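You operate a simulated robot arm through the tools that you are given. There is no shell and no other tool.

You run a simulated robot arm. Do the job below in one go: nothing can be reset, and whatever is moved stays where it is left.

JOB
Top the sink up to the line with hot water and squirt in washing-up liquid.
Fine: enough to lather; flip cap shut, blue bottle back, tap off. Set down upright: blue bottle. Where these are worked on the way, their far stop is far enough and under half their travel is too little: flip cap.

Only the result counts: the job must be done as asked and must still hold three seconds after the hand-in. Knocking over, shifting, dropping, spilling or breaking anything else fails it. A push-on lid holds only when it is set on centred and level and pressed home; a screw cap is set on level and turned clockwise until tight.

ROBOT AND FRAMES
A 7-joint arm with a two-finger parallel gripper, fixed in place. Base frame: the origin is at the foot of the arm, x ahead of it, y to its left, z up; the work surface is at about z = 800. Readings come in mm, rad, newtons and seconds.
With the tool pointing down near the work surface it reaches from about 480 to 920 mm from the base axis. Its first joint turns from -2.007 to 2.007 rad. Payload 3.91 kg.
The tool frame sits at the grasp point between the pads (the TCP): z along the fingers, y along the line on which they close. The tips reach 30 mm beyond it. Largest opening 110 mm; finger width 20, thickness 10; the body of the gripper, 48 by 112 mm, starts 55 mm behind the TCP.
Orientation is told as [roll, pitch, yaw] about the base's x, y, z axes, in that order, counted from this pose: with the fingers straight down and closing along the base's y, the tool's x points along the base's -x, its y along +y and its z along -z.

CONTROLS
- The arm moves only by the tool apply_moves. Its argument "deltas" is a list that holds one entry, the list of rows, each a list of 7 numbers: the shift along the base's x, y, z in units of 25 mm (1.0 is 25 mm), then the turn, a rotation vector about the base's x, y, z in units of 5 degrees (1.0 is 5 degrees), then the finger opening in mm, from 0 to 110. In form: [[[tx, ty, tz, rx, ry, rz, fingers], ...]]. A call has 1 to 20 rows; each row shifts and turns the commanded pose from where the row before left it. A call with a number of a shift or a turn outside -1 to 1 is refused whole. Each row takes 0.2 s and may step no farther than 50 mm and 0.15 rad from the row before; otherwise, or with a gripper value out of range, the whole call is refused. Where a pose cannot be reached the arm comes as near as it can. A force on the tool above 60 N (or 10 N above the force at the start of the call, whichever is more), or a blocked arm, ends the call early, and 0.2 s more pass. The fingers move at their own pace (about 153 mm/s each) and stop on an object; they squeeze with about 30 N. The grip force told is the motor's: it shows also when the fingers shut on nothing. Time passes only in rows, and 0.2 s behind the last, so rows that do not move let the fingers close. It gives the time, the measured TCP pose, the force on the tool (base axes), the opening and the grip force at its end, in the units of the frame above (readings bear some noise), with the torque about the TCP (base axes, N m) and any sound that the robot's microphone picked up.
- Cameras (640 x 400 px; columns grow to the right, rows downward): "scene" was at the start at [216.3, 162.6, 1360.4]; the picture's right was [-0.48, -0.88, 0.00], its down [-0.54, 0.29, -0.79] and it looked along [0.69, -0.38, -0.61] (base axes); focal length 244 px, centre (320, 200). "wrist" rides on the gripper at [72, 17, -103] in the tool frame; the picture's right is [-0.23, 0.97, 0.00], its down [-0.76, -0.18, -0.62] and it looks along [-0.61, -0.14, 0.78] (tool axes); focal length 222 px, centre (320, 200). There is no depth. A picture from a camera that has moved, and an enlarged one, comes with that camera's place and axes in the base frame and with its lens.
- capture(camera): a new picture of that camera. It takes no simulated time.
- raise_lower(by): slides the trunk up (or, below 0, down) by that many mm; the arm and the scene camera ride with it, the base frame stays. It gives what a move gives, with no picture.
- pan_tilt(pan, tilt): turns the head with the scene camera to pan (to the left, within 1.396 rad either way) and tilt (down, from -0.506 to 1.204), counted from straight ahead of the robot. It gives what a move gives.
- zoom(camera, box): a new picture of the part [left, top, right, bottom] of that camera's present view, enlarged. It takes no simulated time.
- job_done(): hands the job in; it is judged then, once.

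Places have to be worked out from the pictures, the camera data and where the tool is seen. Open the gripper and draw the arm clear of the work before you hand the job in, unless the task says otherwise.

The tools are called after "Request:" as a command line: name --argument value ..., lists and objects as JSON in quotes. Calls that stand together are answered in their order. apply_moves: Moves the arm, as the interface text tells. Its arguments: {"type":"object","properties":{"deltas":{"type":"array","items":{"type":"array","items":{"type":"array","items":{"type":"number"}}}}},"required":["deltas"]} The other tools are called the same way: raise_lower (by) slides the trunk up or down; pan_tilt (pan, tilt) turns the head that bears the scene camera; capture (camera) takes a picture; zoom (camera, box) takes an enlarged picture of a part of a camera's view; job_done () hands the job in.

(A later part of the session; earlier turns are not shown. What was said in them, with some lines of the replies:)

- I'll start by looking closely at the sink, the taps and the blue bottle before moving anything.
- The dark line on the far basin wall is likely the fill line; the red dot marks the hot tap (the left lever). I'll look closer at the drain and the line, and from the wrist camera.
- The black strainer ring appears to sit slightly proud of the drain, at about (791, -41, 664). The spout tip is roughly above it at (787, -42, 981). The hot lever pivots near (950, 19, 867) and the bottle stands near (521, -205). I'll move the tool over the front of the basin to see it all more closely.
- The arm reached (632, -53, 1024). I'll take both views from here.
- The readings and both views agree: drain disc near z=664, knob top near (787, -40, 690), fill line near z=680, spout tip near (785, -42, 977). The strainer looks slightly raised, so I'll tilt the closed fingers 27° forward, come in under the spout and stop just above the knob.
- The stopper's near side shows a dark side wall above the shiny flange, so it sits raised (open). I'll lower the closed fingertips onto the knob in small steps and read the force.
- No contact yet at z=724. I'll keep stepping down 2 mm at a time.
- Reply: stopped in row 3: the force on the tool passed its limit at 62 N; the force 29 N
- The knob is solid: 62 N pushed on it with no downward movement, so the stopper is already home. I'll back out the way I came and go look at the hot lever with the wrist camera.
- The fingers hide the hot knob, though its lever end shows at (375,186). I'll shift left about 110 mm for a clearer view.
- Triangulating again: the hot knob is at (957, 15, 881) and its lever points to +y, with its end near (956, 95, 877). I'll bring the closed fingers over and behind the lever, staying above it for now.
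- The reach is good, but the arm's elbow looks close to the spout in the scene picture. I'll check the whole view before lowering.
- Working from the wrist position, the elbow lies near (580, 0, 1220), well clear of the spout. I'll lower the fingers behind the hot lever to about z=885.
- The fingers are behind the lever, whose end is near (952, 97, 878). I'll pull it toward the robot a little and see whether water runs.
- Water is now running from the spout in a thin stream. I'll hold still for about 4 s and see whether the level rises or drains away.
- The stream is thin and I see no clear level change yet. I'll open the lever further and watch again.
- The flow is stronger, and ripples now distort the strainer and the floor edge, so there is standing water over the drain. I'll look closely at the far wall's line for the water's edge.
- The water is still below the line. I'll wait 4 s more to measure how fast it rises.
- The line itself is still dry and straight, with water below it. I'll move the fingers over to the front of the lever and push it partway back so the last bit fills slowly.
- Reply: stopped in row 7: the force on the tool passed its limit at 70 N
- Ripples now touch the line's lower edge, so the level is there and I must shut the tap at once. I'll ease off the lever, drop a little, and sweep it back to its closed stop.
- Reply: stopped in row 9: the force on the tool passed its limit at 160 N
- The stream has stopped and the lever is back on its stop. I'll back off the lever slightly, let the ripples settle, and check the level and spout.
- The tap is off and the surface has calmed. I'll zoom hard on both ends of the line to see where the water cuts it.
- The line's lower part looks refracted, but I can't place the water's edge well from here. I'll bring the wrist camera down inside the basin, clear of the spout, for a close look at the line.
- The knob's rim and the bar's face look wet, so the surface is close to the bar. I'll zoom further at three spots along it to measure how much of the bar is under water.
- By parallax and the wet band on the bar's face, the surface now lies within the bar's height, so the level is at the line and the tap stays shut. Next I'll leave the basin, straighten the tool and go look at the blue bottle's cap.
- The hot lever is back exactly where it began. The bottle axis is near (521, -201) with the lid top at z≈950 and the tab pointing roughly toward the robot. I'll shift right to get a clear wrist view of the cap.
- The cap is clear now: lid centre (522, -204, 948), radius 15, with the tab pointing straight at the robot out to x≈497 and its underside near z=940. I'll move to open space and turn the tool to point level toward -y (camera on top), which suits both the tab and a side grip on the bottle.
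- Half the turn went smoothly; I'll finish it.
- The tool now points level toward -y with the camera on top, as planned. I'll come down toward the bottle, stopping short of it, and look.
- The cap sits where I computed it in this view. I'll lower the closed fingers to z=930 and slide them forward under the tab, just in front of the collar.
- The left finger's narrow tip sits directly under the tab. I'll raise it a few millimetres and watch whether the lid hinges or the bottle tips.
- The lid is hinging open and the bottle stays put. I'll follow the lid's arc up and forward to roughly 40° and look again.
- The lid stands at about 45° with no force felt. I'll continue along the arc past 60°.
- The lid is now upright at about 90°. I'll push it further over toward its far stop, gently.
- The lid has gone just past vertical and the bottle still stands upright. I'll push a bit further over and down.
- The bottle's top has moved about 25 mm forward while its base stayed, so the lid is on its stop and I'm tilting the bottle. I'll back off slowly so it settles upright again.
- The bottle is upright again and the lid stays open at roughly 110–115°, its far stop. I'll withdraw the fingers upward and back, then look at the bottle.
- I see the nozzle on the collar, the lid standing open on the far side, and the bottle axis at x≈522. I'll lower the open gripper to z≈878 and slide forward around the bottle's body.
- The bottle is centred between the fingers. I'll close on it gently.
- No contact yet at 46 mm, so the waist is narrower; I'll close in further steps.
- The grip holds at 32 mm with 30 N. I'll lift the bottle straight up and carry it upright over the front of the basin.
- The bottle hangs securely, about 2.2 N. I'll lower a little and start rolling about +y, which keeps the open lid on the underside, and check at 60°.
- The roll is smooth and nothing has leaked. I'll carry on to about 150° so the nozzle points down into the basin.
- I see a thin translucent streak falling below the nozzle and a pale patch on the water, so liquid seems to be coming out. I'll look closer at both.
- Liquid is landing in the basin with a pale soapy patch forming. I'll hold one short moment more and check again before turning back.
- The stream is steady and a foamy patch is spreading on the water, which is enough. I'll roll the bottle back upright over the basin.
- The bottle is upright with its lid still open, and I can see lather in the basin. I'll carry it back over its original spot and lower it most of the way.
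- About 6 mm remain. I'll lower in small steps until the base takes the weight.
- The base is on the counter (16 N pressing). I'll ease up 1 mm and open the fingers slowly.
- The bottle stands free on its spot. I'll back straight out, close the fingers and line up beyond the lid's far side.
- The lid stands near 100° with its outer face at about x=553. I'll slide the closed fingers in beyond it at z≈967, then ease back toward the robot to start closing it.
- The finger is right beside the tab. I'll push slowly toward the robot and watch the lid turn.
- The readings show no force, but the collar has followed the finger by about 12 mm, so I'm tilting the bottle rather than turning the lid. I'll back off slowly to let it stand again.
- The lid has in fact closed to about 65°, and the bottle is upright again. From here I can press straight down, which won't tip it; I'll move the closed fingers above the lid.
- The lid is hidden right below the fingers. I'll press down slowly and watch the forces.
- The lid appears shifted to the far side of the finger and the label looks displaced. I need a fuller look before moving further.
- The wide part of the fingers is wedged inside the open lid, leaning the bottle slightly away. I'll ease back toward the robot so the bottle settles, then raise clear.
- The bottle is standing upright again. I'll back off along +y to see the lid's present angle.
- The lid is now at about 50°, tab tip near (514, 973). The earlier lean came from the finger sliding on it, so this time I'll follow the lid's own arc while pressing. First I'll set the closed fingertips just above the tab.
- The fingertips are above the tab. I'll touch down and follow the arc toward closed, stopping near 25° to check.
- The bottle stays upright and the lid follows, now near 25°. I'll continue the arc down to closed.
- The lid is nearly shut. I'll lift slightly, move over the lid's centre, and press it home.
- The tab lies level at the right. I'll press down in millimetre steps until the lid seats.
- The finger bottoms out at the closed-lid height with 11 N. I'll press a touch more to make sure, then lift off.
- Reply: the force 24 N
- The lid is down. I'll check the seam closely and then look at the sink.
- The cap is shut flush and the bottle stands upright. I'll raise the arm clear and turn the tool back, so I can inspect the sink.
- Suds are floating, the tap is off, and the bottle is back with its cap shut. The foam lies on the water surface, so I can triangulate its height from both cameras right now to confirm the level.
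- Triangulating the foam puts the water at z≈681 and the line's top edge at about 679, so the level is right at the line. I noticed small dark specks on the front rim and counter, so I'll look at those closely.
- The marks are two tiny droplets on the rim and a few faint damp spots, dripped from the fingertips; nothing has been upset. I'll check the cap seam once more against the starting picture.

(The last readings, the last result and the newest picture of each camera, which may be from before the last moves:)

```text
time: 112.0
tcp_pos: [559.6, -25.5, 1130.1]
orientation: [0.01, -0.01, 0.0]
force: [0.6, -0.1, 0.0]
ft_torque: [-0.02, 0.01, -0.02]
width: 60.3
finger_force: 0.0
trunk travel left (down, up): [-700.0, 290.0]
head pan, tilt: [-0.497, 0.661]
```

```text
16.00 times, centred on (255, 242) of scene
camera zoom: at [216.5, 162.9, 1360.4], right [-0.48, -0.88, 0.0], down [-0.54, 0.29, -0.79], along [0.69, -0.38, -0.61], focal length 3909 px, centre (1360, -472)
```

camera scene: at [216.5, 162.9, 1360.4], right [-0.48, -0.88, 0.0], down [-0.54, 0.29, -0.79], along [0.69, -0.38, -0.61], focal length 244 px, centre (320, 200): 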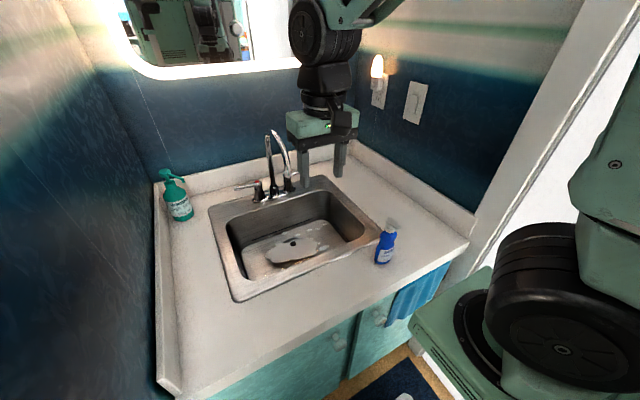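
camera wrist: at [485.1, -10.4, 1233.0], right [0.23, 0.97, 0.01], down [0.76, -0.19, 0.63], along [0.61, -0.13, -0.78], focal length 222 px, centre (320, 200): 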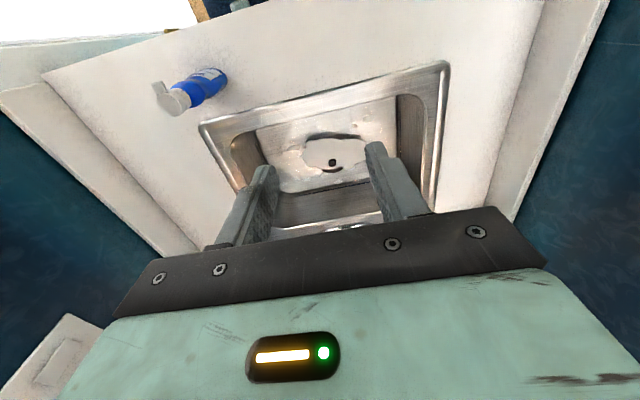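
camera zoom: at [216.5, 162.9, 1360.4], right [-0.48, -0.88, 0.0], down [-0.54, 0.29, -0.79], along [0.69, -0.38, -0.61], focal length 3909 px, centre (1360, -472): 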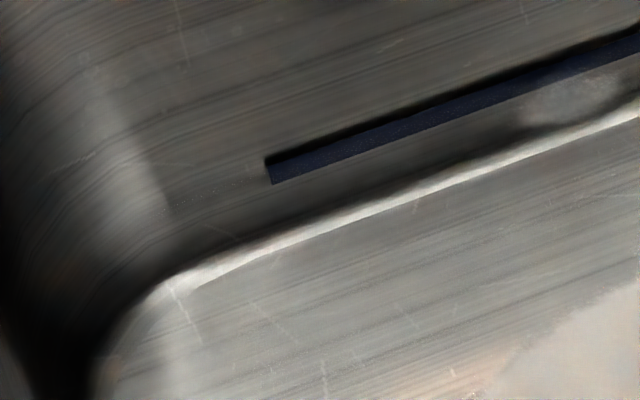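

The cap seam matches the starting picture, the tap is off, suds float at the line, and the bottle is back on its spot. I'll raise the arm well clear with the gripper open and take a last look.

Request:
apply_moves --deltas '[[[0.3, 0, 0.9, 0, 0, 0, 60], [0.3, 0, 0.9, 0, 0, 0, 80], [0.3, 0, 0.9, 0, 0, 0, 110], [0.3, 0, 0.9, 0, 0, 0, 110], [0, 0, 0, 0, 0, 0, 110], [0, 0, 0, 0, 0, 0, 110], [0, 0, 0, 0, 0, 0, 110], [0, 0, 0, 0, 0, 0, 110], [0, 0, 0, 0, 0, 0, 110]]]'

Request:
capture --camera "scene"

Request:
zoom --camera "scene" --box '[200, 160, 420, 300]'

```text
time: 114.0
tcp_pos: [589.8, -26.1, 1219.4]
orientation: [0.009, -0.01, 0.0]
force: [-0.4, -0.6, -0.5]
ft_torque: [0.0, -0.03, -0.02]
width: 109.8
finger_force: 0.0
trunk travel left (down, up): [-700.0, 290.0]
head pan, tilt: [-0.497, 0.661]
```

```text
taken
camera scene: at [216.3, 162.7, 1360.4], right [-0.48, -0.88, 0.0], down [-0.54, 0.29, -0.79], along [0.69, -0.38, -0.61], focal length 244 px, centre (320, 200)
```

scene: 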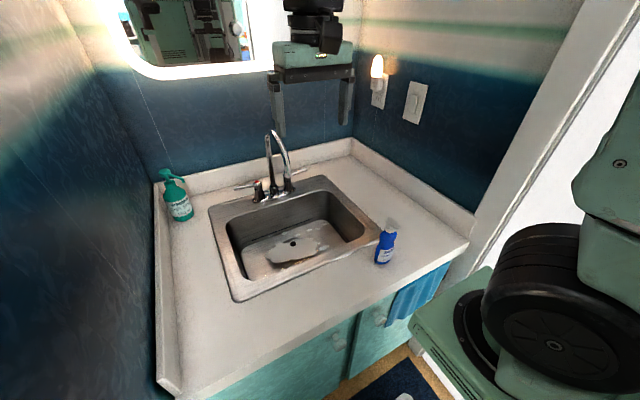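

```text
2.86 times, centred on (310, 230) of scene
camera zoom: at [216.3, 162.7, 1360.4], right [-0.48, -0.88, 0.0], down [-0.54, 0.29, -0.79], along [0.69, -0.38, -0.61], focal length 698 px, centre (349, 114)
```

zoom: 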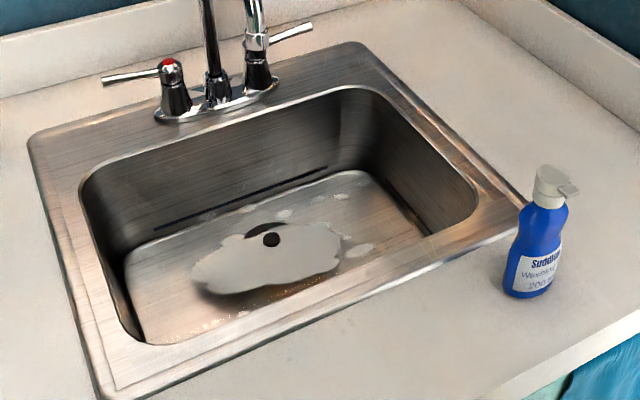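

The last view shows suds on water level with the line, both tap levers closed, and the blue bottle upright in its place with its cap shut. The soap bottle is untouched, and the open gripper is well clear. I'm handing in.

Request:
job_done

```text
The job is handed in.
```

The sink is filled to the line with hot water and has washing-up liquid in it, with suds floating on top. The hot tap is off. The blue bottle is back within a couple of millimetres of its spot, upright, with its flip cap pressed shut. I've handed the job in.

- **Water level:** My best estimate puts the surface within the height of the line, slightly above its middle. I worked this out from the camera views, so it could be a few millimetres off. It held steady for over a minute, so the drain isn't leaking.
- **Drips:** A few drops fell from the wet fingertips, two on the front rim of the sink and some faint damp spots on the counter by the bottle. I left them, because wiping them would have meant moving the towel.
- **Bottle tilt:** While I was opening and closing the cap, the bottle leaned a few times. It settled upright each time and never fell.
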